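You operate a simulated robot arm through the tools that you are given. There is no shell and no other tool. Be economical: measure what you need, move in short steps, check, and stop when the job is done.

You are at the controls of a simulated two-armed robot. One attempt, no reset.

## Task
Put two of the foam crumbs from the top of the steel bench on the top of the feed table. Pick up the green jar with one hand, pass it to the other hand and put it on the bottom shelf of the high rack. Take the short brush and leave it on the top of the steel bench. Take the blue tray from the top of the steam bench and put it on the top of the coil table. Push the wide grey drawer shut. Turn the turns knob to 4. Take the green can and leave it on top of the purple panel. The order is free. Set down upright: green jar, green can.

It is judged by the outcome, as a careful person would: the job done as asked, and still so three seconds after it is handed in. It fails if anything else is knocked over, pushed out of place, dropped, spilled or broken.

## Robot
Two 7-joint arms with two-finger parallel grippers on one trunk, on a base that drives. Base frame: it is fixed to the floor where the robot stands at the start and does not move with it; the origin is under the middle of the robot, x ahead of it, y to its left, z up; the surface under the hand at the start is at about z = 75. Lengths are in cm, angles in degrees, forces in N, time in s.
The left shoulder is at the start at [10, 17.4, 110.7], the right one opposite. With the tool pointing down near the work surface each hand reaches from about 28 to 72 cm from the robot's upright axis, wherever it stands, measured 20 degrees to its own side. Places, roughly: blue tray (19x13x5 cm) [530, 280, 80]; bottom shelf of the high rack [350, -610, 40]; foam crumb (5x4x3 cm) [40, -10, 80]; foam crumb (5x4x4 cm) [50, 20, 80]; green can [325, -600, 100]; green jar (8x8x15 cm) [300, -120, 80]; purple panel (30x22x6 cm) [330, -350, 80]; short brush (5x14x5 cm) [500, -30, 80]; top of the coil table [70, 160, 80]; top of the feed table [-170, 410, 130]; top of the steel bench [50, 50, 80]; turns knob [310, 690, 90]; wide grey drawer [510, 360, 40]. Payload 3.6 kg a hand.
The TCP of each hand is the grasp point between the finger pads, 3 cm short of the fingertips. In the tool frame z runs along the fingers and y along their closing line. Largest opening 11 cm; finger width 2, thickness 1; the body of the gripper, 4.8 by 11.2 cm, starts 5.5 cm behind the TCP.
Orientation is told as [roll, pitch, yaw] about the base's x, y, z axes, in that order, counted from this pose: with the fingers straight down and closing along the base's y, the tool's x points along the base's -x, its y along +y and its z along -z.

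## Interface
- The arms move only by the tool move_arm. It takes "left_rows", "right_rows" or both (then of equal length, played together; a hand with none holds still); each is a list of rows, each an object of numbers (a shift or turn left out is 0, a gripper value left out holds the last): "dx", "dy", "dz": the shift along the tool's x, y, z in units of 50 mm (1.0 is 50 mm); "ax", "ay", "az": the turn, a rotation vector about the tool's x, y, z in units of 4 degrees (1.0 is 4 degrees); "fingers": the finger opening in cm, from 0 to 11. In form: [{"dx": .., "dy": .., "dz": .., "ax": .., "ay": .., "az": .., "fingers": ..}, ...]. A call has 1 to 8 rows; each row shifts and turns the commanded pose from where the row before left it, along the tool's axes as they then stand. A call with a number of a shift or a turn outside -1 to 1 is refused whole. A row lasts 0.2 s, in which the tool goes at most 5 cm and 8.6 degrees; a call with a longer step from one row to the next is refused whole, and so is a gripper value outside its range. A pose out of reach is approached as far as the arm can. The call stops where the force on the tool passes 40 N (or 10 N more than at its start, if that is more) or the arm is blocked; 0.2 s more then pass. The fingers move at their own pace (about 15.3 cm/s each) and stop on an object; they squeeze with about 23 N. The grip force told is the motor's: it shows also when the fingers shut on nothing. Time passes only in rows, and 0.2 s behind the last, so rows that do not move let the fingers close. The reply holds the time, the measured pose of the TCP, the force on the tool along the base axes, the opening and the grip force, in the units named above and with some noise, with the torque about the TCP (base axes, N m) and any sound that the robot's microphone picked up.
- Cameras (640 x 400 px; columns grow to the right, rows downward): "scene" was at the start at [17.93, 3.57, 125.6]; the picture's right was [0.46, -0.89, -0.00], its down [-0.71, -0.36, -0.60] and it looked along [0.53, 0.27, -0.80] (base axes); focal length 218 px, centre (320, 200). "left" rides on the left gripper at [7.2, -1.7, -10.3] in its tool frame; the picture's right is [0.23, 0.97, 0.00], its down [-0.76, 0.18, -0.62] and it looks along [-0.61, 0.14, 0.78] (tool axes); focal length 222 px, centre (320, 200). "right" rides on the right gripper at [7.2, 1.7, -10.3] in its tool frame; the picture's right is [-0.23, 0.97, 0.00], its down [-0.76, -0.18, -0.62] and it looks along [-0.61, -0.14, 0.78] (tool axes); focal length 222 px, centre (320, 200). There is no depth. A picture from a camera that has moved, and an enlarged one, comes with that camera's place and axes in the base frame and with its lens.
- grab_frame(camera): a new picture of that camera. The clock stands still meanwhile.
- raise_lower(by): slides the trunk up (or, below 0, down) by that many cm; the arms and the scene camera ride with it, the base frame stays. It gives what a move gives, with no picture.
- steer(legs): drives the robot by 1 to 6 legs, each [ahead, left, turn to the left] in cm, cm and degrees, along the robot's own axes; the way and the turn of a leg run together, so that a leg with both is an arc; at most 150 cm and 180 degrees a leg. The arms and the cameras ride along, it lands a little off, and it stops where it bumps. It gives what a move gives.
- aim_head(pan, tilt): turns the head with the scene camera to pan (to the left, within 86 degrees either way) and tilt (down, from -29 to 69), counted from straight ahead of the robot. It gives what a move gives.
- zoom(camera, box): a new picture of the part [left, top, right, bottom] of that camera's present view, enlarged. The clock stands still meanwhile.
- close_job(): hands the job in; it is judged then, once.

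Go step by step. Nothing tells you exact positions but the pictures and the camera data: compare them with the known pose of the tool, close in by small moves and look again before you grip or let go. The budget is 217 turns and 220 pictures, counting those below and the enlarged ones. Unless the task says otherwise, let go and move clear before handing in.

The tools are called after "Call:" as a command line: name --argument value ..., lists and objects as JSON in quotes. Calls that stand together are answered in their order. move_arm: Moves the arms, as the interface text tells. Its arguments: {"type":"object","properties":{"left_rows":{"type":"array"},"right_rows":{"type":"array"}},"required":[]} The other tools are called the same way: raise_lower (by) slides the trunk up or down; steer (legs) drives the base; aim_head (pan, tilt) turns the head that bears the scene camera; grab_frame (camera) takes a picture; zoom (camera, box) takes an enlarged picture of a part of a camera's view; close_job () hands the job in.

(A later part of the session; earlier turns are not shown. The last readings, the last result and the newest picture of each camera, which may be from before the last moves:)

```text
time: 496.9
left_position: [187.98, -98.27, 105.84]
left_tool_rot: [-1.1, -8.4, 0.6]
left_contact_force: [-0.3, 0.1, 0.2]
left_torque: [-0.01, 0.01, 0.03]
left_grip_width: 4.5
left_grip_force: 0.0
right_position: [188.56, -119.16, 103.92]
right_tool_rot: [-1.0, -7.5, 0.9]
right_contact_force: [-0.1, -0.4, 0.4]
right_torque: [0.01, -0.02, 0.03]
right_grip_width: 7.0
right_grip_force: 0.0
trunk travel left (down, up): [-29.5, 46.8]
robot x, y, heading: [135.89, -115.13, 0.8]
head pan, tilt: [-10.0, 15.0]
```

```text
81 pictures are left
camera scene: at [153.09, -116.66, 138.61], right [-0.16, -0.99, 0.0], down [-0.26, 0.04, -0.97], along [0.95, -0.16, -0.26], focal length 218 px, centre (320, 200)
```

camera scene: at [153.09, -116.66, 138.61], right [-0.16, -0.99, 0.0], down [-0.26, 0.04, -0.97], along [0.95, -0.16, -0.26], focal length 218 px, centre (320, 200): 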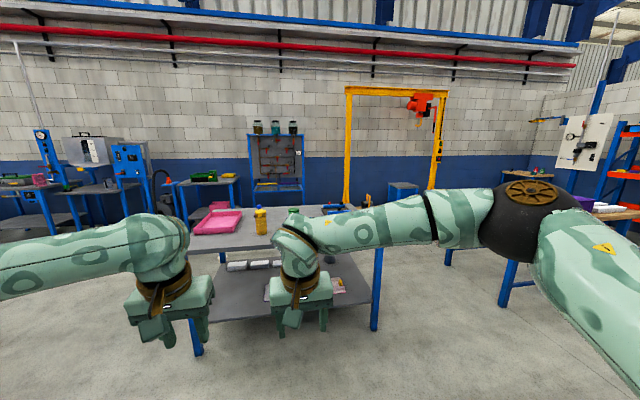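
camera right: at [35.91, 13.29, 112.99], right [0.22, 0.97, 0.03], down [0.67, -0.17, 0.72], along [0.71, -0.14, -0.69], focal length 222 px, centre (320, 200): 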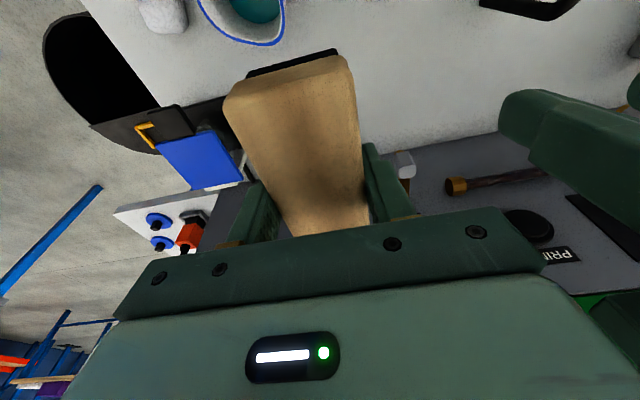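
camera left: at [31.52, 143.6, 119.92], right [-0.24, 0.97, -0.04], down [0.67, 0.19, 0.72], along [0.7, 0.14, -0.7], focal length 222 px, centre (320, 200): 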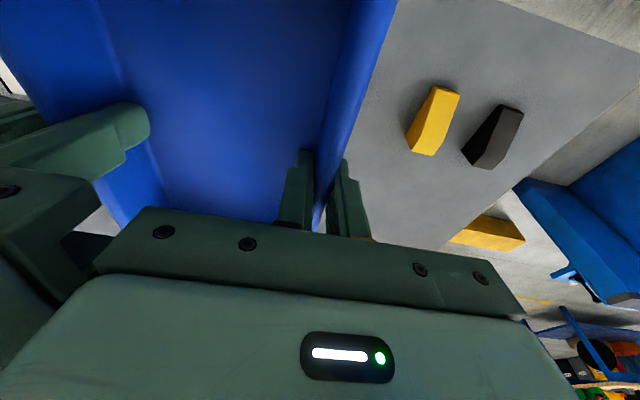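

The green jar stands at about [300,-120] on the table ahead, next to a yellow one. Drive nearer and look.

Call:
steer --legs '[[85, 0, -0.8]]'

Call:
aim_head --pan 0 --tilt 35

Call:
grab_frame --camera "scene"

```text
time: 501.4
left_position: [271.63, -97.37, 105.8]
left_tool_rot: [-1.0, -8.3, 0.5]
left_contact_force: [-0.2, 0.3, 0.1]
left_torque: [0.01, -0.01, 0.01]
left_grip_width: 4.5
left_grip_force: 0.1
right_position: [272.43, -118.26, 103.92]
right_tool_rot: [-1.0, -7.3, 0.9]
right_contact_force: [0.0, -0.2, -0.6]
right_torque: [0.01, 0.0, 0.01]
right_grip_width: 6.98
right_grip_force: 0.1
trunk travel left (down, up): [-29.5, 46.8]
robot x, y, heading: [219.87, -114.41, 0.9]
head pan, tilt: [-10.0, 15.0]
```

```text
time: 502.2
left_position: [271.55, -97.42, 105.85]
left_tool_rot: [-1.1, -8.4, 0.6]
left_contact_force: [0.1, 0.4, 0.1]
left_torque: [0.02, -0.01, -0.04]
left_grip_width: 4.51
left_grip_force: 0.0
right_position: [272.27, -118.19, 103.96]
right_tool_rot: [-0.9, -7.5, 0.9]
right_contact_force: [-0.4, 0.1, 0.4]
right_torque: [0.02, -0.02, -0.01]
right_grip_width: 6.98
right_grip_force: 0.0
trunk travel left (down, up): [-29.5, 46.8]
robot x, y, heading: [219.59, -114.69, 0.6]
head pan, tilt: [0.0, 35.0]
```

```text
80 pictures are left
camera scene: at [236.43, -114.12, 135.42], right [0.01, -1.0, 0.0], down [-0.57, -0.01, -0.82], along [0.82, 0.01, -0.57], focal length 218 px, centre (320, 200)
```

scene: 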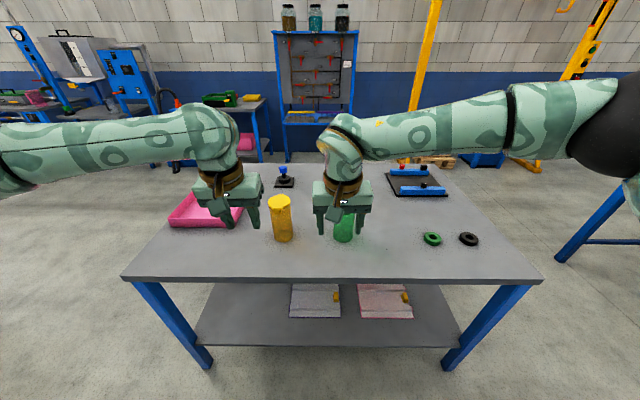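

The green jar is at about [294.5,-122]. I'll drive 22 cm closer, straighten the right tool and open it fully above the jar.

Call:
steer --legs '[[22, -2, -0.6]]'

Call:
move_arm --right_rows '[{"ay": 0.95, "ax": -0.25, "fingers": 11}, {"ay": 0.95, "az": 0.1}]' --left_rows '[{"dz": -0.6, "dy": 0.4}, {"dz": -0.6, "dy": 0.4}]'

Call:
grab_frame --camera "right"

Call:
grab_frame --camera "scene"

```text
time: 503.9
left_position: [293.65, -100.04, 105.89]
left_tool_rot: [-1.1, -8.4, -0.1]
left_contact_force: [-0.2, -0.2, -0.6]
left_torque: [0.01, 0.02, 0.01]
left_grip_width: 4.51
left_grip_force: 0.2
right_position: [294.05, -120.92, 103.83]
right_tool_rot: [-1.0, -7.4, 0.2]
right_contact_force: [-0.3, 0.4, -0.2]
right_torque: [0.01, 0.01, 0.02]
right_grip_width: 7.01
right_grip_force: 0.1
trunk travel left (down, up): [-29.5, 46.8]
robot x, y, heading: [241.06, -116.61, -0.1]
head pan, tilt: [0.0, 35.0]
```

```text
time: 504.5
left_position: [292.54, -95.74, 111.66]
left_tool_rot: [-1.2, -8.3, -0.1]
left_contact_force: [0.6, 0.5, -0.7]
left_torque: [-0.02, 0.0, 0.01]
left_grip_width: 4.49
left_grip_force: 0.0
right_position: [293.94, -120.82, 103.96]
right_tool_rot: [-0.1, 0.1, -0.2]
right_contact_force: [-0.2, 0.5, 1.0]
right_torque: [0.0, -0.03, -0.01]
right_grip_width: 11.03
right_grip_force: 0.1
trunk travel left (down, up): [-29.5, 46.8]
robot x, y, heading: [241.51, -116.56, -0.3]
head pan, tilt: [0.0, 35.0]
```

```text
79 pictures are left
camera right: at [286.67, -118.98, 114.3], right [0.23, 0.97, 0.0], down [0.76, -0.18, 0.62], along [0.6, -0.14, -0.78], focal length 222 px, centre (320, 200)
```

right: 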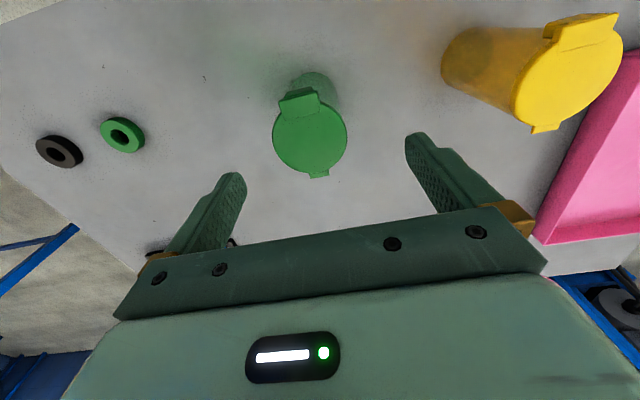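

```text
78 pictures are left
camera scene: at [258.1, -116.25, 135.42], right [0.0, -1.0, 0.0], down [-0.57, 0.0, -0.82], along [0.82, 0.0, -0.57], focal length 218 px, centre (320, 200)
```

scene: 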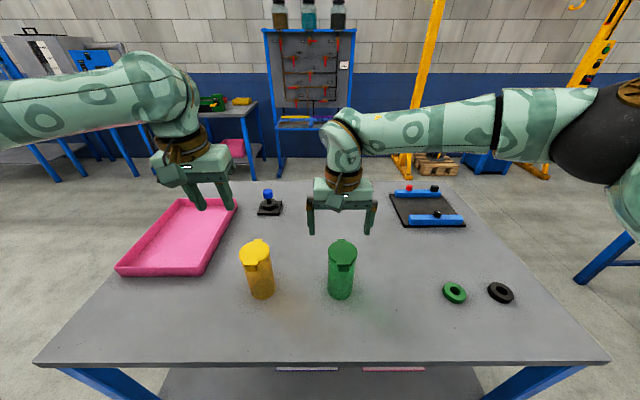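

The jar's lid top is at about [294.2,-121.6,95.8], so this table is at z≈80.5. Lower around it to TCP z≈91.3.

Call:
move_arm --right_rows '[{"dx": -0.06, "dy": -0.16, "dz": 0.5}, {"dz": 0.7}, {"dz": 0.7}, {"dz": 0.6}]'

Call:
grab_frame --camera "scene"

```text
time: 505.5
left_position: [292.56, -95.82, 111.45]
left_tool_rot: [-1.1, -8.2, -0.1]
left_contact_force: [0.5, 0.4, -0.2]
left_torque: [0.02, 0.01, 0.0]
left_grip_width: 4.49
left_grip_force: 0.1
right_position: [294.24, -121.49, 91.5]
right_tool_rot: [0.0, 0.1, -0.3]
right_contact_force: [0.5, -0.5, 0.7]
right_torque: [0.0, -0.02, 0.01]
right_grip_width: 11.01
right_grip_force: 0.0
trunk travel left (down, up): [-29.5, 46.8]
robot x, y, heading: [241.32, -116.51, 0.1]
head pan, tilt: [0.0, 35.0]
```

```text
77 pictures are left
camera scene: at [258.15, -116.29, 135.41], right [0.0, -1.0, 0.0], down [-0.57, 0.0, -0.82], along [0.82, 0.0, -0.57], focal length 218 px, centre (320, 200)
```

scene: 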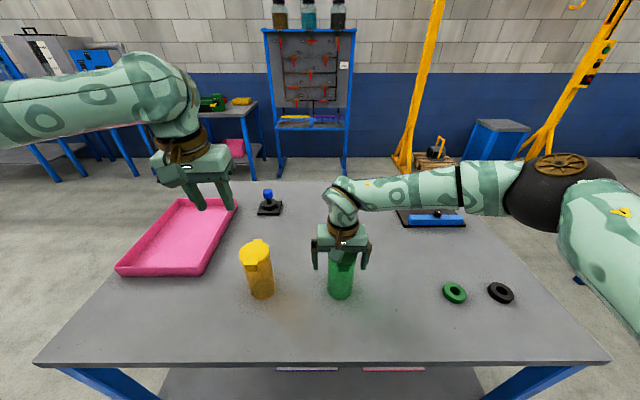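

Well centred. Close on the jar and lift.

Call:
move_arm --right_rows '[{"fingers": 5}, {}, {}, {"dz": -0.3}, {"dz": -0.6}, {"dz": -0.6}]'

Call:
grab_frame --camera "right"

```text
time: 506.9
left_position: [292.65, -95.89, 111.65]
left_tool_rot: [-1.2, -8.4, -0.2]
left_contact_force: [-0.4, -0.1, 0.6]
left_torque: [-0.01, 0.03, -0.01]
left_grip_width: 4.49
left_grip_force: 0.0
right_position: [294.27, -121.57, 98.99]
right_tool_rot: [0.1, 0.2, -0.2]
right_contact_force: [0.3, 0.7, -2.0]
right_torque: [-0.03, 0.04, 0.01]
right_grip_width: 7.24
right_grip_force: 22.5
trunk travel left (down, up): [-29.5, 46.8]
robot x, y, heading: [241.48, -116.55, -0.2]
head pan, tilt: [0.0, 35.0]
```

```text
76 pictures are left
camera right: at [287.05, -119.65, 109.29], right [0.23, 0.97, 0.0], down [0.76, -0.18, 0.62], along [0.6, -0.14, -0.78], focal length 222 px, centre (320, 200)
```

right: 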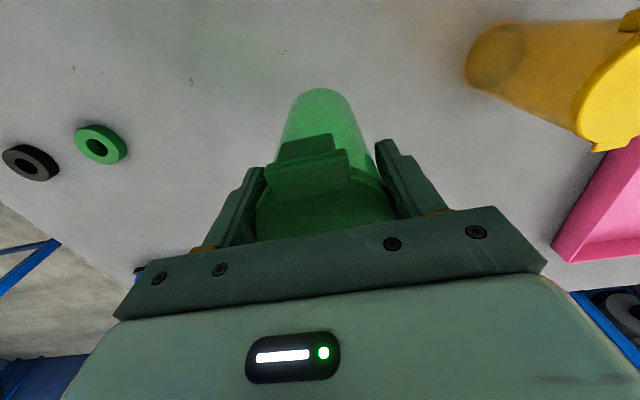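

The jar is held (7.2 cm wide). For the hand-over I'll swing the left hand to point forward so it can take the jar's lower body from the side. I raise the right hand a bit meanwhile.

Call:
move_arm --left_rows '[{"ay": -1, "fingers": 11}, {"ay": -1}, {"ay": -1}, {"ay": -1}, {"ay": -1}, {"ay": -1}, {"ay": -1}, {"ay": -1}]' --right_rows '[{"dz": -0.5}, {"dz": -0.5}, {"dz": -0.5}, {"dz": -0.5}, {"dz": -0.5}, {"dz": -0.5}, {}, {}]'

Call:
move_arm --left_rows '[{"ay": -1}, {"ay": -1}, {"ay": -1}, {"ay": -1}, {"ay": -1}, {"ay": -1}, {"ay": -1}, {"ay": -1}]'

Call:
grab_frame --camera "scene"

```text
time: 508.7
left_position: [292.6, -95.84, 111.76]
left_tool_rot: [-1.6, -40.4, 0.6]
left_contact_force: [-0.1, 0.1, -0.6]
left_torque: [0.04, -0.01, -0.03]
left_grip_width: 11.0
left_grip_force: 0.0
right_position: [294.23, -121.68, 113.96]
right_tool_rot: [0.0, 0.1, -0.2]
right_contact_force: [-0.1, -0.1, -2.0]
right_torque: [0.01, 0.0, -0.03]
right_grip_width: 7.23
right_grip_force: 22.6
trunk travel left (down, up): [-29.5, 46.8]
robot x, y, heading: [241.31, -116.25, -0.3]
head pan, tilt: [0.0, 35.0]
```

```text
time: 510.5
left_position: [292.68, -95.95, 111.88]
left_tool_rot: [-3.8, -72.4, 3.3]
left_contact_force: [1.0, -0.1, -0.7]
left_torque: [0.02, 0.03, 0.0]
left_grip_width: 10.99
left_grip_force: 0.0
right_position: [294.13, -121.67, 114.0]
right_tool_rot: [0.0, 0.2, -0.2]
right_contact_force: [0.6, 0.1, -3.9]
right_torque: [0.02, 0.02, -0.02]
right_grip_width: 7.24
right_grip_force: 23.5
trunk travel left (down, up): [-29.5, 46.8]
robot x, y, heading: [241.4, -116.59, -0.1]
head pan, tilt: [0.0, 35.0]
```

```text
75 pictures are left
camera scene: at [258.14, -116.27, 135.41], right [0.0, -1.0, 0.0], down [-0.57, 0.0, -0.82], along [0.82, 0.0, -0.57], focal length 218 px, centre (320, 200)
```

scene: 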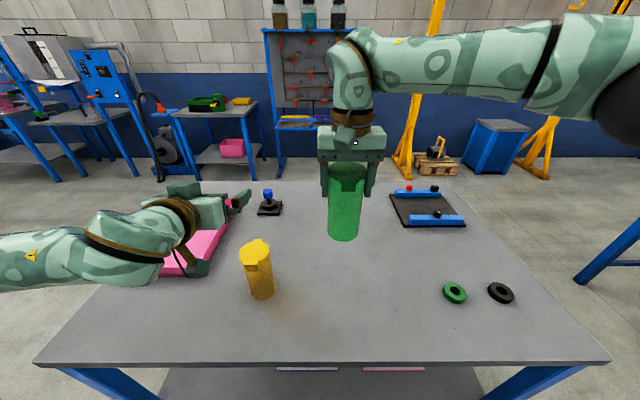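

The left hand is at 72° forward pitch. I'll bring the jar to the middle (y≈-114), and line the left hand up behind its lower half.

Call:
move_arm --left_rows '[{"dx": 0.53, "dz": -0.46}, {"dx": 0.53, "dz": -0.46}, {"dx": 0.53, "dz": -0.46}, {"dy": -0.73}, {"dy": -0.73}, {"dy": -0.73}, {"dy": -0.73}, {"dy": -0.73}]' --right_rows '[{"dy": 0.5}, {"dy": 0.5}, {"dy": 0.52}, {}, {}, {}, {}, {}]'

Call:
grab_frame --camera "scene"

Call:
grab_frame --camera "left"

```text
time: 512.0
left_position: [289.66, -109.27, 104.68]
left_tool_rot: [0.5, -71.7, 0.2]
left_contact_force: [-4.2, 12.4, -4.2]
left_torque: [0.22, 0.13, 0.12]
left_grip_width: 10.44
left_grip_force: 0.1
left hand out of reach, approached as far as the arm can: row 1, 2, 3
right_position: [294.78, -114.58, 114.24]
right_tool_rot: [-0.2, -0.7, -0.8]
right_contact_force: [3.9, -10.9, 0.8]
right_torque: [-1.04, -0.3, 0.25]
right_grip_width: 8.58
right_grip_force: 23.3
trunk travel left (down, up): [-29.5, 46.8]
robot x, y, heading: [241.1, -116.6, 0.1]
head pan, tilt: [0.0, 35.0]
stopped in row 7 (right hand): the force on the tool passed its limit at 43 N (the readings are from after the stop); the commanded pose is now the measured one
```

```text
74 pictures are left
camera scene: at [258.12, -116.35, 135.42], right [0.0, -1.0, 0.0], down [-0.57, 0.0, -0.82], along [0.82, 0.0, -0.57], focal length 218 px, centre (320, 200)
```

scene: 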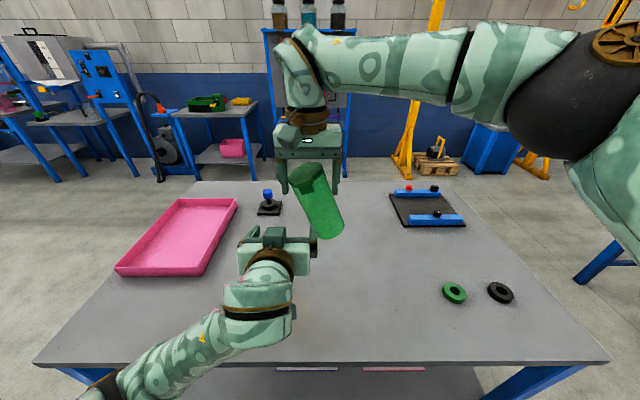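

```text
73 pictures are left
camera left: at [277.61, -111.08, 101.32], right [-0.08, 0.97, -0.21], down [-0.35, 0.17, 0.92], along [0.93, 0.15, 0.33], focal length 222 px, centre (320, 200)
```

left: 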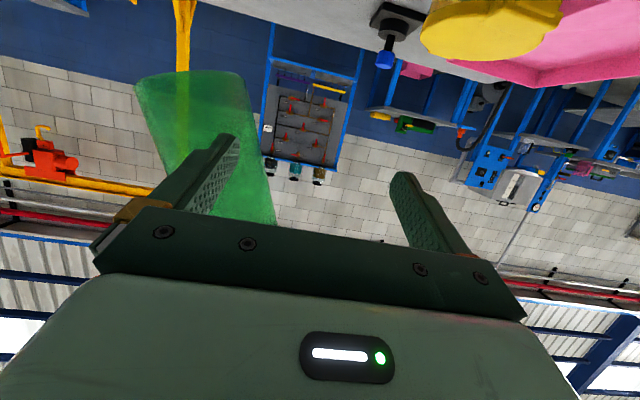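

The left hand couldn't back off enough and nudged the jar, which is tilted in the right grip but still held. I'll draw the left hand away sideways and check.

Call:
move_arm --left_rows '[{"dy": 0.4}, {"dy": 0.8}, {"dy": 0.8}, {"dy": 0.8}]'

Call:
zoom --camera "scene" --box '[240, 90, 400, 270]'

```text
time: 513.0
left_position: [289.81, -95.4, 104.8]
left_tool_rot: [-0.4, -71.9, 0.8]
left_contact_force: [-0.1, 0.3, 0.1]
left_torque: [0.0, 0.0, 0.0]
left_grip_width: 10.99
left_grip_force: 0.0
right_position: [294.67, -114.35, 114.22]
right_tool_rot: [-0.2, -0.5, -0.7]
right_contact_force: [-1.6, 0.6, -2.4]
right_torque: [0.0, 0.02, 0.01]
right_grip_width: 7.16
right_grip_force: 23.4
trunk travel left (down, up): [-29.5, 46.8]
robot x, y, heading: [241.16, -116.35, 0.0]
head pan, tilt: [0.0, 35.0]
```

```text
2.22 times, centred on (320, 180) of scene
camera zoom: at [258.12, -116.26, 135.42], right [0.0, -1.0, 0.0], down [-0.57, 0.0, -0.82], along [0.82, 0.0, -0.57], focal length 484 px, centre (320, 244)
```

zoom: 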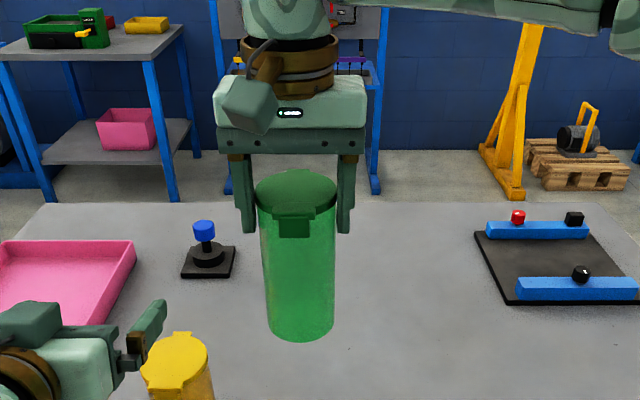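

The jar has righted itself in the grip, sitting a little lower, spanning z≈101–116. I'll move it forward to x≈303 to give the left hand room, then line up the left hand behind it.

Call:
move_arm --right_rows '[{"dx": -0.55}, {"dx": -0.55}, {"dx": -0.55}, {}, {}, {}, {}, {}]' --left_rows '[{}, {}, {}, {"dy": -0.758}, {"dy": -0.758}, {"dy": -0.758}, {"dy": -0.758}, {"dy": -0.758}]'

Call:
grab_frame --camera "left"

Call:
zoom --camera "scene" --box '[240, 90, 400, 270]'

```text
time: 514.6
left_position: [291.21, -104.59, 104.4]
left_tool_rot: [41.9, -71.3, -37.8]
left_contact_force: [0.2, -1.1, 0.5]
left_torque: [0.04, 0.01, 0.0]
left_grip_width: 11.01
left_grip_force: 0.1
right_position: [299.09, -114.3, 114.19]
right_tool_rot: [0.1, -0.6, -0.9]
right_contact_force: [0.0, -0.2, -1.1]
right_torque: [0.0, 0.05, -0.01]
right_grip_width: 7.22
right_grip_force: 23.4
right hand out of reach, approached as far as the arm can: row 2, 3
trunk travel left (down, up): [-29.5, 46.8]
robot x, y, heading: [241.95, -116.49, -0.2]
head pan, tilt: [0.0, 35.0]
stopped in row 7 (left hand): the arm was blocked; the commanded pose is now the measured one
```

```text
71 pictures are left
camera left: at [279.49, -105.73, 99.94], right [-0.1, 0.99, -0.01], down [-0.42, -0.04, 0.91], along [0.9, 0.09, 0.42], focal length 222 px, centre (320, 200)
```

left: 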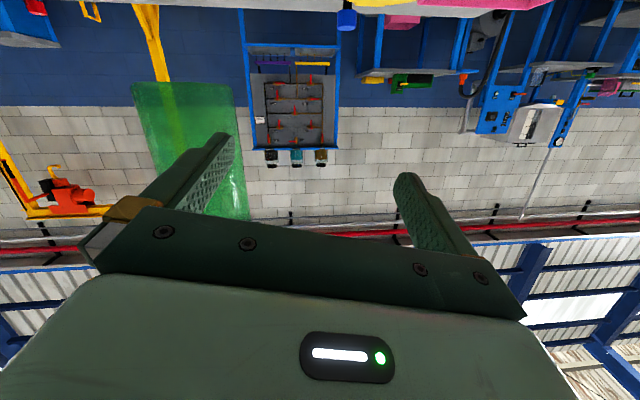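

```text
2.22 times, centred on (320, 180) of scene
camera zoom: at [258.12, -116.29, 135.42], right [0.0, -1.0, 0.0], down [-0.57, 0.0, -0.82], along [0.82, 0.0, -0.57], focal length 484 px, centre (320, 244)
```

zoom: 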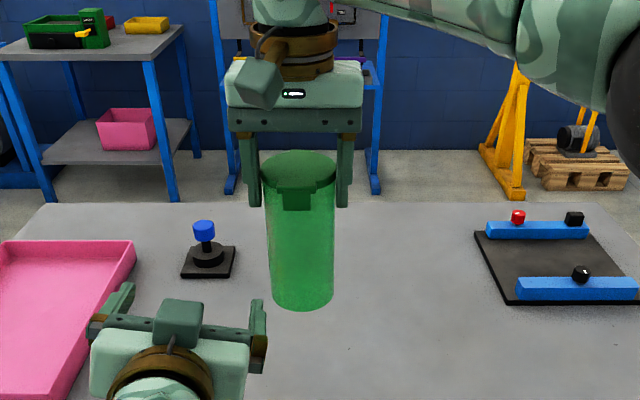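

The left arm is blocked going further across, but from where it is it can point at the jar diagonally. I'll raise the trunk for clearance over the yellow jar, then level and yaw the left hand towards the green jar.

Call:
raise_lower --by 12

Call:
move_arm --left_rows '[{"az": -0.79}, {"az": -0.79}, {"az": -0.79}, {"az": -0.79}, {"ax": 0.97, "az": 0.236}, {"ax": 0.97, "az": 0.236}, {"ax": 0.97, "az": 0.236}, {"ax": 0.97, "az": 0.236}]'

Call:
grab_frame --camera "scene"

```text
time: 515.4
left_position: [291.61, -101.1, 110.29]
left_tool_rot: [64.2, -65.9, -57.2]
left_contact_force: [0.5, 0.3, 0.1]
left_torque: [0.02, 0.05, 0.0]
left_grip_width: 11.0
left_grip_force: 0.0
right_position: [297.38, -114.42, 122.01]
right_tool_rot: [0.1, -3.2, -0.9]
right_contact_force: [-0.3, 0.4, -2.6]
right_torque: [0.02, 0.02, -0.03]
right_grip_width: 7.18
right_grip_force: 22.8
trunk travel left (down, up): [-35.0, 41.3]
robot x, y, heading: [241.27, -116.41, -0.3]
head pan, tilt: [0.0, 35.0]
stopped: the arm was blocked; the commanded pose is now the measured one
```

```text
time: 516.5
left_position: [292.29, -98.56, 109.88]
left_tool_rot: [65.1, -70.9, -55.9]
left_contact_force: [0.4, 0.2, 0.7]
left_torque: [0.0, 0.0, -0.02]
left_grip_width: 10.96
left_grip_force: 0.1
right_position: [297.67, -114.5, 121.85]
right_tool_rot: [0.1, -3.3, -1.0]
right_contact_force: [0.6, 1.0, -2.0]
right_torque: [0.0, 0.02, -0.01]
right_grip_width: 7.19
right_grip_force: 22.6
trunk travel left (down, up): [-35.0, 41.3]
robot x, y, heading: [241.38, -116.89, -0.4]
head pan, tilt: [0.0, 35.0]
stopped in row 5 (left hand): the arm was blocked; the commanded pose is now the measured one
```

```text
69 pictures are left
camera scene: at [256.02, -116.24, 141.05], right [0.0, -1.0, 0.0], down [-0.57, 0.0, -0.82], along [0.82, 0.0, -0.57], focal length 218 px, centre (320, 200)
```

scene: 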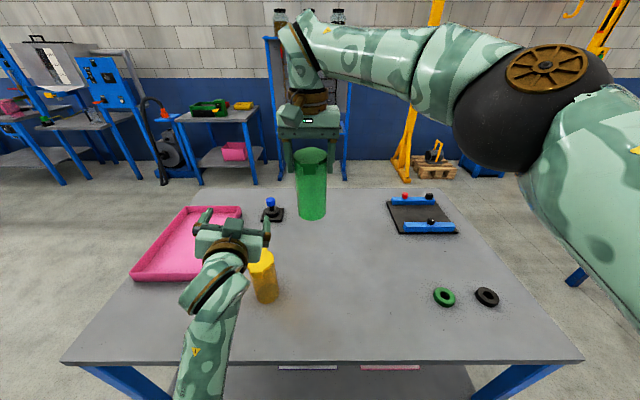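

The left arm is cramped against the table. I'll back the robot away into free floor first.

Call:
steer --legs '[[-50, 0, 0]]'

Call:
raise_lower --by 10

Call:
move_arm --left_rows '[{"ay": 1}, {"ay": 1}, {"ay": 1}, {"ay": 1}, {"ay": 1}, {"ay": 1}]'

Call:
grab_frame --camera "scene"

```text
time: 519.4
left_position: [242.42, -98.5, 109.88]
left_tool_rot: [65.1, -70.9, -55.7]
left_contact_force: [-0.1, -0.1, 0.2]
left_torque: [0.0, 0.0, 0.02]
left_grip_width: 10.99
left_grip_force: 0.1
right_position: [247.81, -114.39, 121.8]
right_tool_rot: [0.1, -3.2, -1.0]
right_contact_force: [-1.3, -0.9, -2.4]
right_torque: [-0.01, 0.04, -0.02]
right_grip_width: 7.19
right_grip_force: 22.5
trunk travel left (down, up): [-35.0, 41.3]
robot x, y, heading: [191.19, -116.3, -0.1]
head pan, tilt: [0.0, 35.0]
```

```text
time: 520.3
left_position: [242.32, -95.55, 117.01]
left_tool_rot: [78.2, -63.4, -66.8]
left_contact_force: [0.4, 0.0, -0.2]
left_torque: [0.02, 0.01, 0.01]
left_grip_width: 11.0
left_grip_force: 0.0
right_position: [246.34, -114.53, 131.16]
right_tool_rot: [0.5, -5.7, -1.4]
right_contact_force: [-0.2, 0.4, -2.3]
right_torque: [0.0, 0.04, -0.01]
right_grip_width: 7.2
right_grip_force: 23.0
trunk travel left (down, up): [-42.2, 34.1]
robot x, y, heading: [191.59, -116.45, 0.1]
head pan, tilt: [0.0, 35.0]
stopped: the arm was blocked; the commanded pose is now the measured one
```

```text
time: 521.1
left_position: [242.54, -91.8, 116.61]
left_tool_rot: [69.3, -52.0, -51.8]
left_contact_force: [-0.2, -0.4, -0.6]
left_torque: [0.01, 0.0, 0.04]
left_grip_width: 11.01
left_grip_force: 0.1
right_position: [246.52, -114.52, 131.0]
right_tool_rot: [0.5, -5.6, -1.5]
right_contact_force: [0.0, 0.0, -2.8]
right_torque: [-0.01, 0.02, 0.02]
right_grip_width: 7.2
right_grip_force: 23.4
trunk travel left (down, up): [-42.2, 34.1]
robot x, y, heading: [191.61, -116.45, 0.1]
head pan, tilt: [0.0, 35.0]
stopped in row 4 (left hand): the arm was blocked; the commanded pose is now the measured one
```

```text
68 pictures are left
camera scene: at [204.08, -116.19, 148.25], right [0.0, -1.0, 0.0], down [-0.57, 0.0, -0.82], along [0.82, 0.0, -0.57], focal length 218 px, centre (320, 200)
```

scene: 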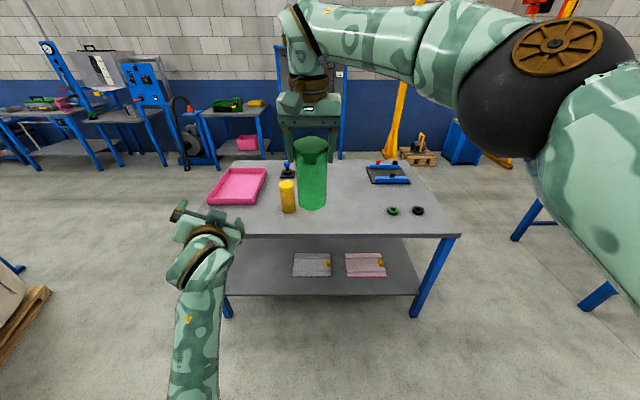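

The left arm has drifted into a folded pose with the hand rolled about 36°. I'll unroll it about its own axis first.

Call:
move_arm --left_rows '[{"az": -1}, {"az": -1}, {"az": -1}, {"az": -1}, {"az": -1}, {"az": -1}, {"az": -1}, {"az": -1}]'

```text
time: 522.2
left_position: [242.34, -88.67, 116.68]
left_tool_rot: [71.0, -60.3, -48.9]
left_contact_force: [0.0, 0.0, 0.3]
left_torque: [0.01, -0.01, 0.0]
left_grip_width: 10.98
left_grip_force: 0.0
right_position: [246.49, -114.54, 130.96]
right_tool_rot: [0.5, -5.7, -1.4]
right_contact_force: [0.1, 0.7, -2.9]
right_torque: [0.01, 0.05, -0.03]
right_grip_width: 7.19
right_grip_force: 22.9
trunk travel left (down, up): [-42.2, 34.1]
robot x, y, heading: [191.61, -116.12, -0.2]
head pan, tilt: [0.0, 35.0]
stopped in row 5 (left hand): the arm was blocked; the commanded pose is now the measured one
```

Call:
move_arm --left_rows '[{"dy": 0.7}, {"dy": 0.7}, {"dy": 0.7}, {"dx": -0.5, "dz": 0.4}, {"dx": -0.5, "dz": 0.4}, {"dx": -0.5, "dz": 0.4}]'

Call:
aim_head --pan 35 --tilt 50

Call:
grab_frame --camera "scene"

```text
time: 523.6
left_position: [247.02, -80.34, 126.91]
left_tool_rot: [70.5, -60.4, -48.4]
left_contact_force: [0.1, -0.3, 0.4]
left_torque: [-0.02, -0.01, -0.01]
left_grip_width: 11.01
left_grip_force: 0.0
right_position: [246.73, -114.43, 131.09]
right_tool_rot: [0.5, -5.7, -1.4]
right_contact_force: [1.1, -0.7, -2.6]
right_torque: [0.0, 0.06, -0.02]
right_grip_width: 7.18
right_grip_force: 23.0
trunk travel left (down, up): [-42.2, 34.1]
robot x, y, heading: [191.2, -116.21, 0.2]
head pan, tilt: [0.0, 35.0]
```

```text
time: 524.6
left_position: [246.94, -80.25, 127.0]
left_tool_rot: [70.5, -60.4, -48.5]
left_contact_force: [0.7, 0.2, 0.0]
left_torque: [-0.03, -0.01, 0.05]
left_grip_width: 11.02
left_grip_force: 0.1
right_position: [246.62, -114.44, 131.02]
right_tool_rot: [0.5, -5.7, -1.4]
right_contact_force: [-0.4, -0.4, -3.2]
right_torque: [0.01, 0.09, -0.02]
right_grip_width: 7.19
right_grip_force: 22.9
trunk travel left (down, up): [-42.2, 34.1]
robot x, y, heading: [191.64, -116.6, -0.2]
head pan, tilt: [35.0, 50.0]
```

```text
67 pictures are left
camera scene: at [201.61, -111.78, 146.08], right [0.57, -0.82, 0.0], down [-0.63, -0.44, -0.64], along [0.53, 0.37, -0.77], focal length 218 px, centre (320, 200)
```

scene: 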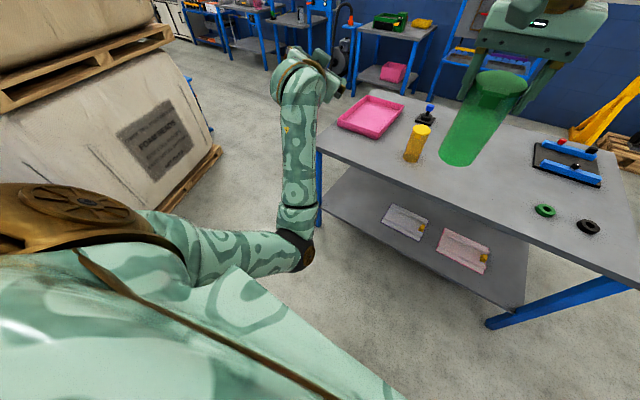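

Translation works again. Try the unroll here, where there's more room.

Call:
move_arm --left_rows '[{"az": -1}, {"az": -1}, {"az": -1}, {"az": -1}, {"az": -1}, {"az": -1}, {"az": -1}, {"az": -0.5}]'

```text
time: 526.4
left_position: [246.96, -80.17, 127.13]
left_tool_rot: [-11.0, -80.3, 35.5]
left_contact_force: [-1.0, -0.4, -0.1]
left_torque: [-0.02, -0.03, -0.03]
left_grip_width: 10.99
left_grip_force: 0.0
right_position: [246.5, -114.53, 131.08]
right_tool_rot: [0.5, -5.7, -1.4]
right_contact_force: [-0.6, 0.3, -3.5]
right_torque: [-0.01, 0.07, -0.01]
right_grip_width: 7.18
right_grip_force: 23.0
trunk travel left (down, up): [-42.2, 34.1]
robot x, y, heading: [191.59, -116.34, -0.3]
head pan, tilt: [35.0, 50.0]
```

The roll is level now, and the hand points 24° left. I'll yaw it towards the jar, and straighten the right hand's slight pitch.

Call:
move_arm --left_rows '[{"ax": 0.98, "ay": 0.03, "az": 0.165}, {"ax": 0.98, "ay": 0.03, "az": 0.165}, {"ax": 0.98, "ay": 0.03, "az": 0.165}, {"ax": 0.98, "ay": 0.03, "az": 0.165}, {"ax": 0.98, "ay": 0.03, "az": 0.165}, {"ax": 0.98, "ay": 0.03, "az": 0.165}, {"ax": 0.98, "ay": 0.03, "az": 0.165}, {"ax": 0.98, "ay": 0.03, "az": 0.165}]' --right_rows '[{"ay": 0.7}, {"ay": 0.7}, {}, {}, {}, {}, {}, {}]'

```text
time: 528.2
left_position: [247.19, -80.18, 127.02]
left_tool_rot: [-10.6, -80.3, 3.2]
left_contact_force: [0.6, -0.3, 0.0]
left_torque: [0.01, 0.02, -0.02]
left_grip_width: 11.0
left_grip_force: 0.0
right_position: [244.84, -115.69, 129.76]
right_tool_rot: [0.4, -0.1, -1.3]
right_contact_force: [-0.1, 0.5, -2.6]
right_torque: [0.0, 0.07, -0.02]
right_grip_width: 7.18
right_grip_force: 23.6
right hand out of reach, approached as far as the arm can: row 1, 2
trunk travel left (down, up): [-42.2, 34.1]
robot x, y, heading: [191.47, -116.17, -0.0]
head pan, tilt: [35.0, 50.0]
```

Call:
move_arm --left_rows '[{"ax": 0.98, "ay": 0.03, "az": 0.165}, {"ax": 0.98, "ay": 0.03, "az": 0.165}, {"ax": 0.98, "ay": 0.03, "az": 0.165}, {"ax": 0.98, "ay": 0.03, "az": 0.165}, {"ax": 0.98, "ay": 0.03, "az": 0.165}, {"ax": 0.98, "ay": 0.03, "az": 0.165}, {"ax": 0.98, "ay": 0.03, "az": 0.165}, {"ax": 0.98, "ay": 0.03, "az": 0.165}]'

Call:
aim_head --pan 8 --tilt 35

Call:
grab_frame --camera "scene"

```text
time: 530.0
left_position: [247.17, -80.09, 126.87]
left_tool_rot: [-10.4, -80.2, -28.8]
left_contact_force: [0.4, 0.2, -1.1]
left_torque: [-0.04, -0.02, 0.02]
left_grip_width: 11.03
left_grip_force: 0.0
right_position: [244.72, -115.87, 129.7]
right_tool_rot: [0.5, -0.1, -1.3]
right_contact_force: [-0.5, 0.4, -2.4]
right_torque: [-0.02, 0.03, -0.01]
right_grip_width: 7.19
right_grip_force: 23.3
trunk travel left (down, up): [-42.2, 34.1]
robot x, y, heading: [191.57, -116.28, -0.3]
head pan, tilt: [35.0, 50.0]
```

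```text
time: 530.9
left_position: [247.19, -80.25, 126.93]
left_tool_rot: [-10.3, -80.4, -28.7]
left_contact_force: [0.5, -0.5, 0.1]
left_torque: [0.0, 0.01, 0.0]
left_grip_width: 11.01
left_grip_force: 0.0
right_position: [244.73, -115.92, 129.75]
right_tool_rot: [0.5, -0.1, -1.3]
right_contact_force: [0.1, -0.2, -2.0]
right_torque: [-0.02, 0.03, -0.01]
right_grip_width: 7.21
right_grip_force: 23.7
trunk travel left (down, up): [-42.2, 34.1]
robot x, y, heading: [191.63, -116.73, -0.1]
head pan, tilt: [8.0, 35.0]
```

```text
66 pictures are left
camera scene: at [204.0, -114.93, 148.25], right [0.14, -0.99, 0.0], down [-0.57, -0.08, -0.82], along [0.81, 0.11, -0.57], focal length 218 px, centre (320, 200)
```

scene: 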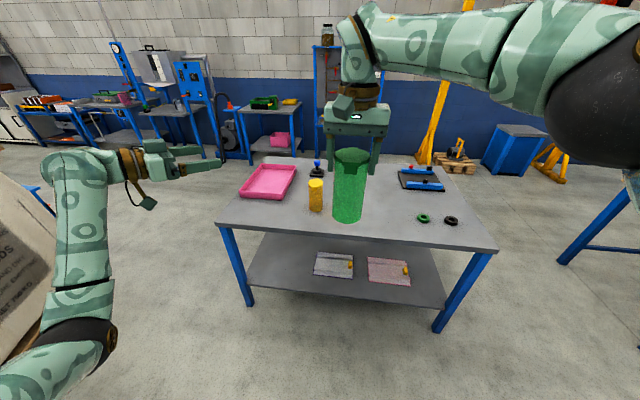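

The left hand now reaches in nicely. I'll yaw it about 30° further so it approaches the jar mostly from the left side.

Call:
move_arm --left_rows '[{"ax": 0.98, "ay": 0.03, "az": 0.165, "dx": 0.25}, {"ax": 0.98, "ay": 0.03, "az": 0.165, "dx": 0.25}, {"ax": 0.98, "ay": 0.03, "az": 0.165, "dx": 0.25}, {"ax": 0.98, "ay": 0.03, "az": 0.165, "dx": 0.25}, {"ax": 0.98, "ay": 0.03, "az": 0.165, "dx": 0.25}, {"ax": 0.98, "ay": 0.03, "az": 0.165}, {"ax": 0.98, "ay": 0.03, "az": 0.165}, {"ax": 0.98, "ay": 0.03, "az": 0.165}]'

```text
time: 532.7
left_position: [246.25, -79.55, 120.94]
left_tool_rot: [-9.8, -80.4, -61.1]
left_contact_force: [0.2, -0.8, 1.3]
left_torque: [0.01, -0.03, 0.05]
left_grip_width: 11.0
left_grip_force: 0.1
right_position: [244.94, -115.81, 129.78]
right_tool_rot: [0.5, -0.1, -1.3]
right_contact_force: [-0.6, 0.4, -2.7]
right_torque: [0.0, 0.07, -0.01]
right_grip_width: 7.22
right_grip_force: 22.6
trunk travel left (down, up): [-42.2, 34.1]
robot x, y, heading: [191.46, -116.5, -0.1]
head pan, tilt: [8.0, 35.0]
```

Call:
move_arm --left_rows '[{"dy": -0.427, "dz": 0.7, "dx": -0.105}, {"dy": -0.427, "dz": 0.7, "dx": -0.105}, {"dy": -0.427, "dz": 0.7, "dx": -0.105}, {"dy": -0.427, "dz": 0.7, "dx": -0.105}, {"dy": -0.427, "dz": 0.7, "dx": -0.105}, {"dy": -0.427, "dz": 0.7, "dx": -0.105}]'

Call:
grab_frame --camera "scene"

Call:
grab_frame --camera "left"

```text
time: 534.1
left_position: [240.93, -104.07, 121.1]
left_tool_rot: [-10.0, -80.3, -60.7]
left_contact_force: [-0.8, 0.1, 1.0]
left_torque: [-0.03, -0.03, -0.01]
left_grip_width: 11.0
left_grip_force: 0.0
right_position: [244.91, -115.98, 129.7]
right_tool_rot: [0.4, 0.0, -1.3]
right_contact_force: [-0.7, -0.3, -2.7]
right_torque: [0.02, 0.0, 0.0]
right_grip_width: 7.18
right_grip_force: 23.8
trunk travel left (down, up): [-42.2, 34.1]
robot x, y, heading: [191.47, -116.26, 0.3]
head pan, tilt: [8.0, 35.0]
```

```text
65 pictures are left
camera scene: at [204.01, -115.05, 148.25], right [0.14, -0.99, 0.0], down [-0.57, -0.08, -0.82], along [0.81, 0.11, -0.57], focal length 218 px, centre (320, 200)
```

scene: 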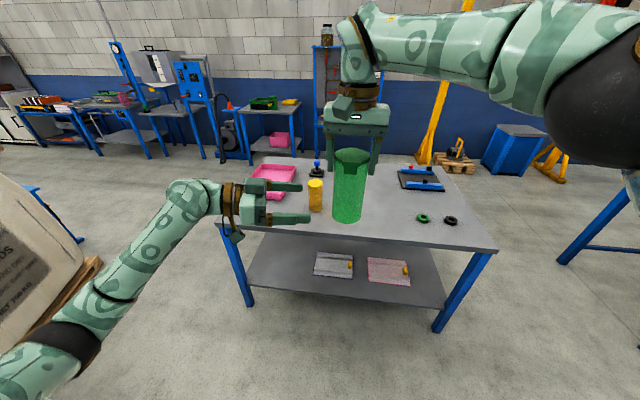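

```text
64 pictures are left
camera left: at [235.56, -94.0, 115.9], right [0.9, 0.36, -0.25], down [0.03, 0.53, 0.85], along [0.43, -0.77, 0.46], focal length 222 px, centre (320, 200)
```

left: 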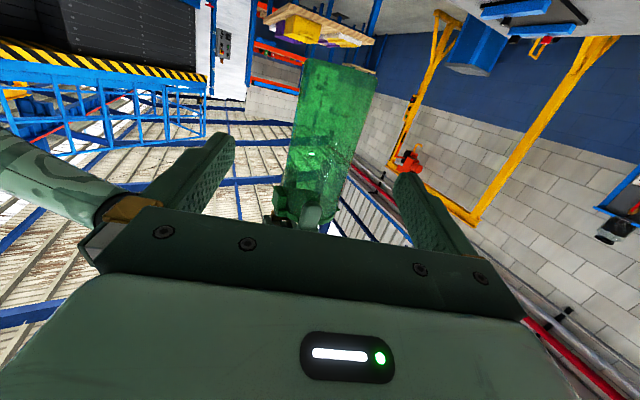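

The jar is centred between the left fingers. Advance the 12.4 cm and close.

Call:
move_arm --left_rows '[{"dz": 0.83, "dx": -0.1}, {"dz": 0.83, "dx": -0.1}, {"dz": 0.78, "dx": -0.1}, {"fingers": 5}, {}, {}]'

Call:
zoom --camera "scene" --box '[220, 90, 440, 250]'

```text
time: 535.5
left_position: [245.35, -115.46, 120.25]
left_tool_rot: [-10.4, -80.1, -60.2]
left_contact_force: [19.1, 17.8, -8.2]
left_torque: [-0.59, 1.16, 0.35]
left_grip_width: 7.84
left_grip_force: 22.9
right_position: [244.79, -115.94, 129.82]
right_tool_rot: [0.5, -0.1, -1.3]
right_contact_force: [-18.8, -16.4, 8.9]
right_torque: [-1.0, 0.66, -0.39]
right_grip_width: 7.22
right_grip_force: 23.0
trunk travel left (down, up): [-42.2, 34.1]
robot x, y, heading: [191.48, -116.27, 0.2]
head pan, tilt: [8.0, 35.0]
```

```text
2.50 times, centred on (330, 170) of scene
camera zoom: at [204.01, -114.96, 148.25], right [0.14, -0.99, 0.0], down [-0.57, -0.08, -0.82], along [0.81, 0.11, -0.57], focal length 544 px, centre (295, 275)
```

zoom: 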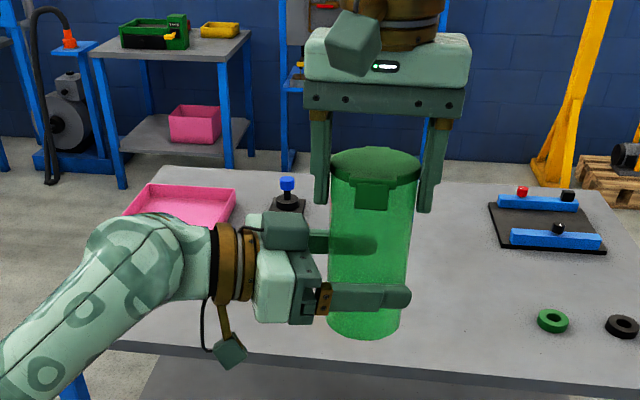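

Both hands hold the jar. Release the right and lift it clear.

Call:
move_arm --right_rows '[{"fingers": 11}, {}, {"dz": -0.5}, {"dz": -0.8}, {"dz": -0.8}]'

Call:
zoom --camera "scene" --box '[220, 60, 440, 250]'

```text
time: 536.7
left_position: [245.16, -115.64, 120.35]
left_tool_rot: [-9.8, -80.3, -61.1]
left_contact_force: [-0.5, 0.4, -2.5]
left_torque: [0.02, 0.03, 0.02]
left_grip_width: 7.82
left_grip_force: 23.2
right_position: [241.83, -116.23, 135.37]
right_tool_rot: [0.6, -0.2, -1.4]
right_contact_force: [0.2, 0.5, -0.5]
right_torque: [-0.02, -0.03, -0.02]
right_grip_width: 10.99
right_grip_force: 0.0
right hand out of reach, approached as far as the arm can: row 3, 4, 5
trunk travel left (down, up): [-42.2, 34.1]
robot x, y, heading: [191.55, -116.39, -0.3]
head pan, tilt: [8.0, 35.0]
```

```text
2.11 times, centred on (330, 155) of scene
camera zoom: at [203.91, -115.0, 148.27], right [0.14, -0.99, 0.0], down [-0.57, -0.08, -0.82], along [0.81, 0.11, -0.57], focal length 458 px, centre (299, 295)
```

zoom: 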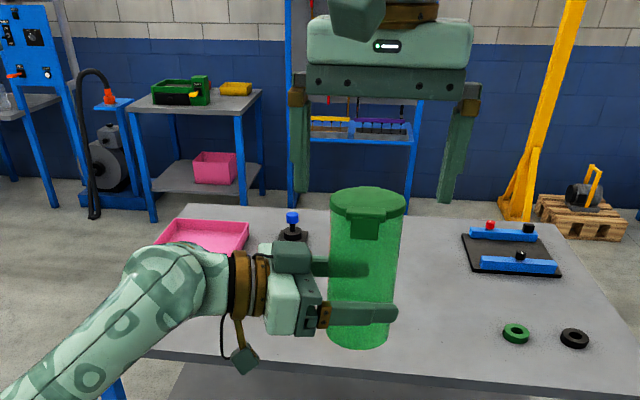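

The hand-over is done. I'll pull the right hand back (fingers straddling), then to the right and down.

Call:
move_arm --right_rows '[{"dx": 0.7}, {"dx": 0.7}, {"dx": 0.7}, {"dy": -0.8}, {"dy": -0.8}, {"dy": -0.8}, {"dy": -0.8, "dz": 0.4}, {"dz": 0.8}]'

Call:
aim_head --pan -75 --tilt 12

Call:
grab_frame --camera "scene"

```text
time: 538.5
left_position: [245.32, -115.52, 120.33]
left_tool_rot: [-10.3, -80.4, -60.6]
left_contact_force: [0.7, 0.6, -2.2]
left_torque: [0.06, 0.03, -0.04]
left_grip_width: 7.82
left_grip_force: 23.2
right_position: [231.19, -132.02, 129.09]
right_tool_rot: [0.6, -0.1, -1.3]
right_contact_force: [-0.5, 0.4, 0.0]
right_torque: [-0.04, 0.03, -0.03]
right_grip_width: 11.0
right_grip_force: 0.0
trunk travel left (down, up): [-42.2, 34.1]
robot x, y, heading: [191.52, -115.83, -0.0]
head pan, tilt: [8.0, 35.0]
```

```text
time: 540.1
left_position: [245.4, -115.65, 120.34]
left_tool_rot: [-10.0, -80.3, -60.9]
left_contact_force: [0.4, -0.3, -2.7]
left_torque: [0.01, 0.02, 0.0]
left_grip_width: 7.8
left_grip_force: 22.5
right_position: [231.14, -132.04, 129.11]
right_tool_rot: [0.6, -0.1, -1.3]
right_contact_force: [0.4, 0.2, -0.6]
right_torque: [0.01, 0.0, -0.02]
right_grip_width: 11.03
right_grip_force: 0.1
trunk travel left (down, up): [-42.2, 34.1]
robot x, y, heading: [191.51, -116.59, -0.4]
head pan, tilt: [-75.0, 12.0]
```

```text
61 pictures are left
camera scene: at [197.69, -125.2, 151.94], right [-0.97, -0.26, 0.0], down [-0.05, 0.2, -0.98], along [0.25, -0.94, -0.21], focal length 218 px, centre (320, 200)
```

scene: 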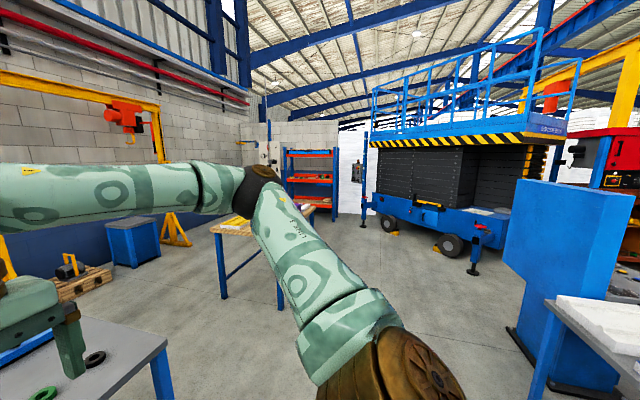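

The high rack (orange shelves) is visible at about [350,-610], past the purple panel's table. I'll turn to face -y and drive down along x≈200.

Call:
steer --legs '[[0, 0, -90], [140, 0, 0], [140, 5, 0], [50, 0, 0]]'

Call:
aim_head --pan 35 --tilt 15

Call:
grab_frame --camera "scene"

```text
time: 560.2
left_position: [203.3, -503.42, 120.3]
left_tool_rot: [-10.1, -80.3, -149.4]
left_contact_force: [-0.4, -0.3, -2.1]
left_torque: [0.02, -0.02, 0.0]
left_grip_width: 7.76
left_grip_force: 23.1
right_position: [186.48, -489.67, 129.1]
right_tool_rot: [0.5, 0.0, -89.9]
right_contact_force: [-0.1, -0.4, 0.2]
right_torque: [-0.02, 0.0, 0.02]
right_grip_width: 11.0
right_grip_force: 0.0
trunk travel left (down, up): [-42.2, 34.1]
robot x, y, heading: [201.33, -449.6, -88.6]
head pan, tilt: [-75.0, 12.0]
```

```text
time: 562.0
left_position: [203.34, -503.32, 120.24]
left_tool_rot: [-10.0, -80.3, -149.5]
left_contact_force: [0.9, -0.1, -1.2]
left_torque: [0.0, 0.01, 0.01]
left_grip_width: 7.75
left_grip_force: 23.3
right_position: [186.56, -489.65, 129.05]
right_tool_rot: [0.6, -0.1, -89.8]
right_contact_force: [-0.8, -0.3, 0.2]
right_torque: [-0.03, 0.0, -0.03]
right_grip_width: 10.99
right_grip_force: 0.0
trunk travel left (down, up): [-42.2, 34.1]
robot x, y, heading: [201.14, -449.49, -88.7]
head pan, tilt: [35.0, 15.0]
```

```text
60 pictures are left
camera scene: at [206.78, -460.82, 151.45], right [-0.81, -0.59, 0.0], down [-0.15, 0.21, -0.97], along [0.57, -0.78, -0.26], focal length 218 px, centre (320, 200)
```

scene: 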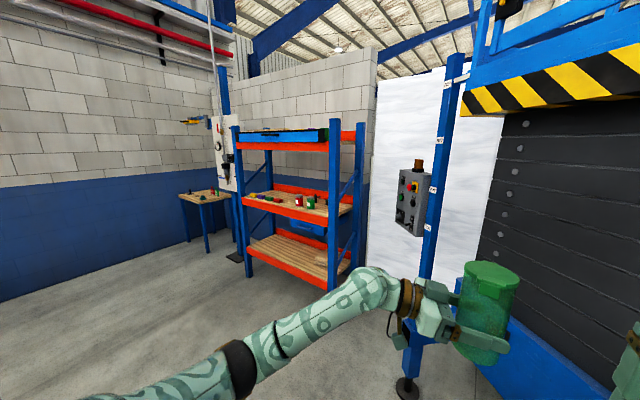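

The rack faces roughly +y with its front near y≈-595. I'll move over in front of it.

Call:
steer --legs '[[40, 100, -1], [15, 40, 0]]'

Call:
aim_head --pan 10 --tilt 35

Call:
grab_frame --camera "scene"

```text
time: 569.8
left_position: [343.49, -556.36, 120.31]
left_tool_rot: [-10.1, -80.4, -150.2]
left_contact_force: [-0.5, -0.5, -1.6]
left_torque: [0.03, -0.03, 0.0]
left_grip_width: 7.8
left_grip_force: 23.1
right_position: [326.9, -542.39, 129.2]
right_tool_rot: [0.5, -0.1, -90.5]
right_contact_force: [-0.2, 0.1, -0.4]
right_torque: [-0.01, 0.02, -0.02]
right_grip_width: 11.0
right_grip_force: 0.1
trunk travel left (down, up): [-42.2, 34.1]
robot x, y, heading: [342.15, -502.53, -89.5]
head pan, tilt: [35.0, 15.0]
```

```text
time: 570.7
left_position: [343.45, -556.23, 120.43]
left_tool_rot: [-9.8, -80.3, -150.2]
left_contact_force: [-0.3, 0.8, -2.3]
left_torque: [0.02, -0.01, 0.01]
left_grip_width: 7.79
left_grip_force: 23.1
right_position: [326.87, -542.46, 129.2]
right_tool_rot: [0.6, 0.0, -90.6]
right_contact_force: [0.2, 0.6, -0.2]
right_torque: [0.03, -0.02, -0.02]
right_grip_width: 10.99
right_grip_force: 0.1
trunk travel left (down, up): [-42.2, 34.1]
robot x, y, heading: [342.13, -502.58, -89.3]
head pan, tilt: [10.0, 35.0]
```

```text
59 pictures are left
camera scene: at [343.64, -514.85, 148.26], right [-0.98, -0.19, 0.0], down [-0.11, 0.56, -0.82], along [0.15, -0.8, -0.57], focal length 218 px, centre (320, 200)
```

scene: 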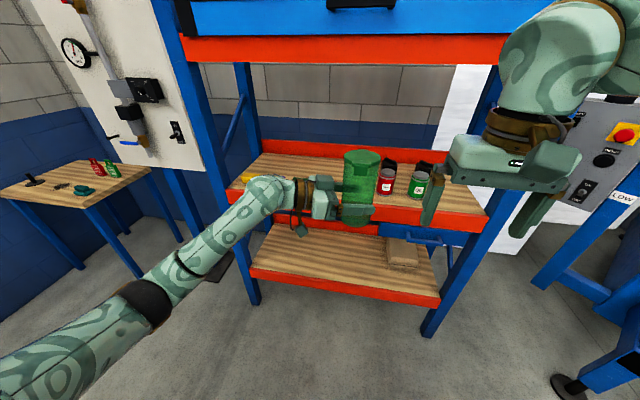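

The bottom shelf (z≈40, front y≈-590, about 45 cm headroom) has free wood on the left. The wrist camera hangs below the hand, so I'll point the left hand straight forward to keep it outside the shelf. First I move the jar to my left, then yaw the hand forward.

Call:
move_arm --left_rows '[{"dz": -0.85, "dy": 0.297, "dx": 0.14}, {"dz": -0.85, "dy": 0.297, "dx": 0.14}, {"dz": -0.85, "dy": 0.297, "dx": 0.14}, {"dz": -0.85, "dy": 0.297, "dx": 0.14}, {"dz": -0.85, "dy": 0.297, "dx": 0.14}, {"dz": -0.85, "dy": 0.297, "dx": 0.14}]' --right_rows '[{"dx": 0.4, "dy": -0.4}, {"dx": 0.4, "dy": -0.4}, {"dx": 0.4, "dy": -0.4}, {}, {}, {}]'

Call:
move_arm --left_rows '[{"ax": -0.98, "ay": -0.03, "az": -0.165}, {"ax": -0.98, "ay": -0.03, "az": -0.165}, {"ax": -0.98, "ay": -0.03, "az": -0.165}, {"ax": -0.98, "ay": -0.03, "az": -0.165}, {"ax": -0.98, "ay": -0.03, "az": -0.165}, {"ax": -0.98, "ay": -0.03, "az": -0.165}, {"ax": -0.98, "ay": -0.03, "az": -0.165}, {"ax": -0.98, "ay": -0.03, "az": -0.165}]'

Call:
move_arm --left_rows '[{"ax": -0.98, "ay": -0.03, "az": -0.165}, {"ax": -0.98, "ay": -0.03, "az": -0.165}, {"ax": -0.98, "ay": -0.03, "az": -0.165}, {"ax": -0.98, "ay": -0.03, "az": -0.165}, {"ax": -0.98, "ay": -0.03, "az": -0.165}, {"ax": -0.98, "ay": -0.03, "az": -0.165}, {"ax": -0.98, "ay": -0.03, "az": -0.165}, {"ax": -0.98, "ay": -0.03, "az": -0.165}]'

```text
time: 572.1
left_position: [371.04, -555.78, 120.07]
left_tool_rot: [-10.1, -80.4, -150.1]
left_contact_force: [1.2, 0.3, -2.9]
left_torque: [-0.01, 0.0, 0.01]
left_grip_width: 7.8
left_grip_force: 23.0
right_position: [321.02, -536.35, 129.0]
right_tool_rot: [0.5, -0.2, -90.6]
right_contact_force: [0.0, 0.0, -0.6]
right_torque: [0.0, 0.01, -0.05]
right_grip_width: 10.99
right_grip_force: 0.1
trunk travel left (down, up): [-42.2, 34.1]
robot x, y, heading: [341.57, -502.65, -89.4]
head pan, tilt: [10.0, 35.0]
```

```text
time: 573.9
left_position: [370.94, -555.84, 120.11]
left_tool_rot: [-10.4, -80.4, -117.8]
left_contact_force: [-0.2, 0.4, -2.6]
left_torque: [0.01, -0.01, 0.02]
left_grip_width: 7.77
left_grip_force: 23.0
right_position: [320.81, -536.4, 129.11]
right_tool_rot: [0.5, -0.1, -90.6]
right_contact_force: [1.2, -0.4, 0.4]
right_torque: [-0.02, 0.01, 0.02]
right_grip_width: 11.0
right_grip_force: 0.0
trunk travel left (down, up): [-42.2, 34.1]
robot x, y, heading: [342.16, -502.38, -89.2]
head pan, tilt: [10.0, 35.0]
```

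```text
time: 575.7
left_position: [370.76, -555.79, 120.23]
left_tool_rot: [-10.6, -80.3, -85.9]
left_contact_force: [0.6, -0.1, -3.2]
left_torque: [0.04, -0.02, -0.01]
left_grip_width: 7.76
left_grip_force: 22.6
right_position: [320.72, -536.28, 129.02]
right_tool_rot: [0.5, -0.2, -90.5]
right_contact_force: [0.3, -0.3, -0.4]
right_torque: [0.0, 0.01, 0.0]
right_grip_width: 11.0
right_grip_force: 0.1
trunk travel left (down, up): [-42.2, 34.1]
robot x, y, heading: [341.99, -502.46, -89.4]
head pan, tilt: [10.0, 35.0]
```

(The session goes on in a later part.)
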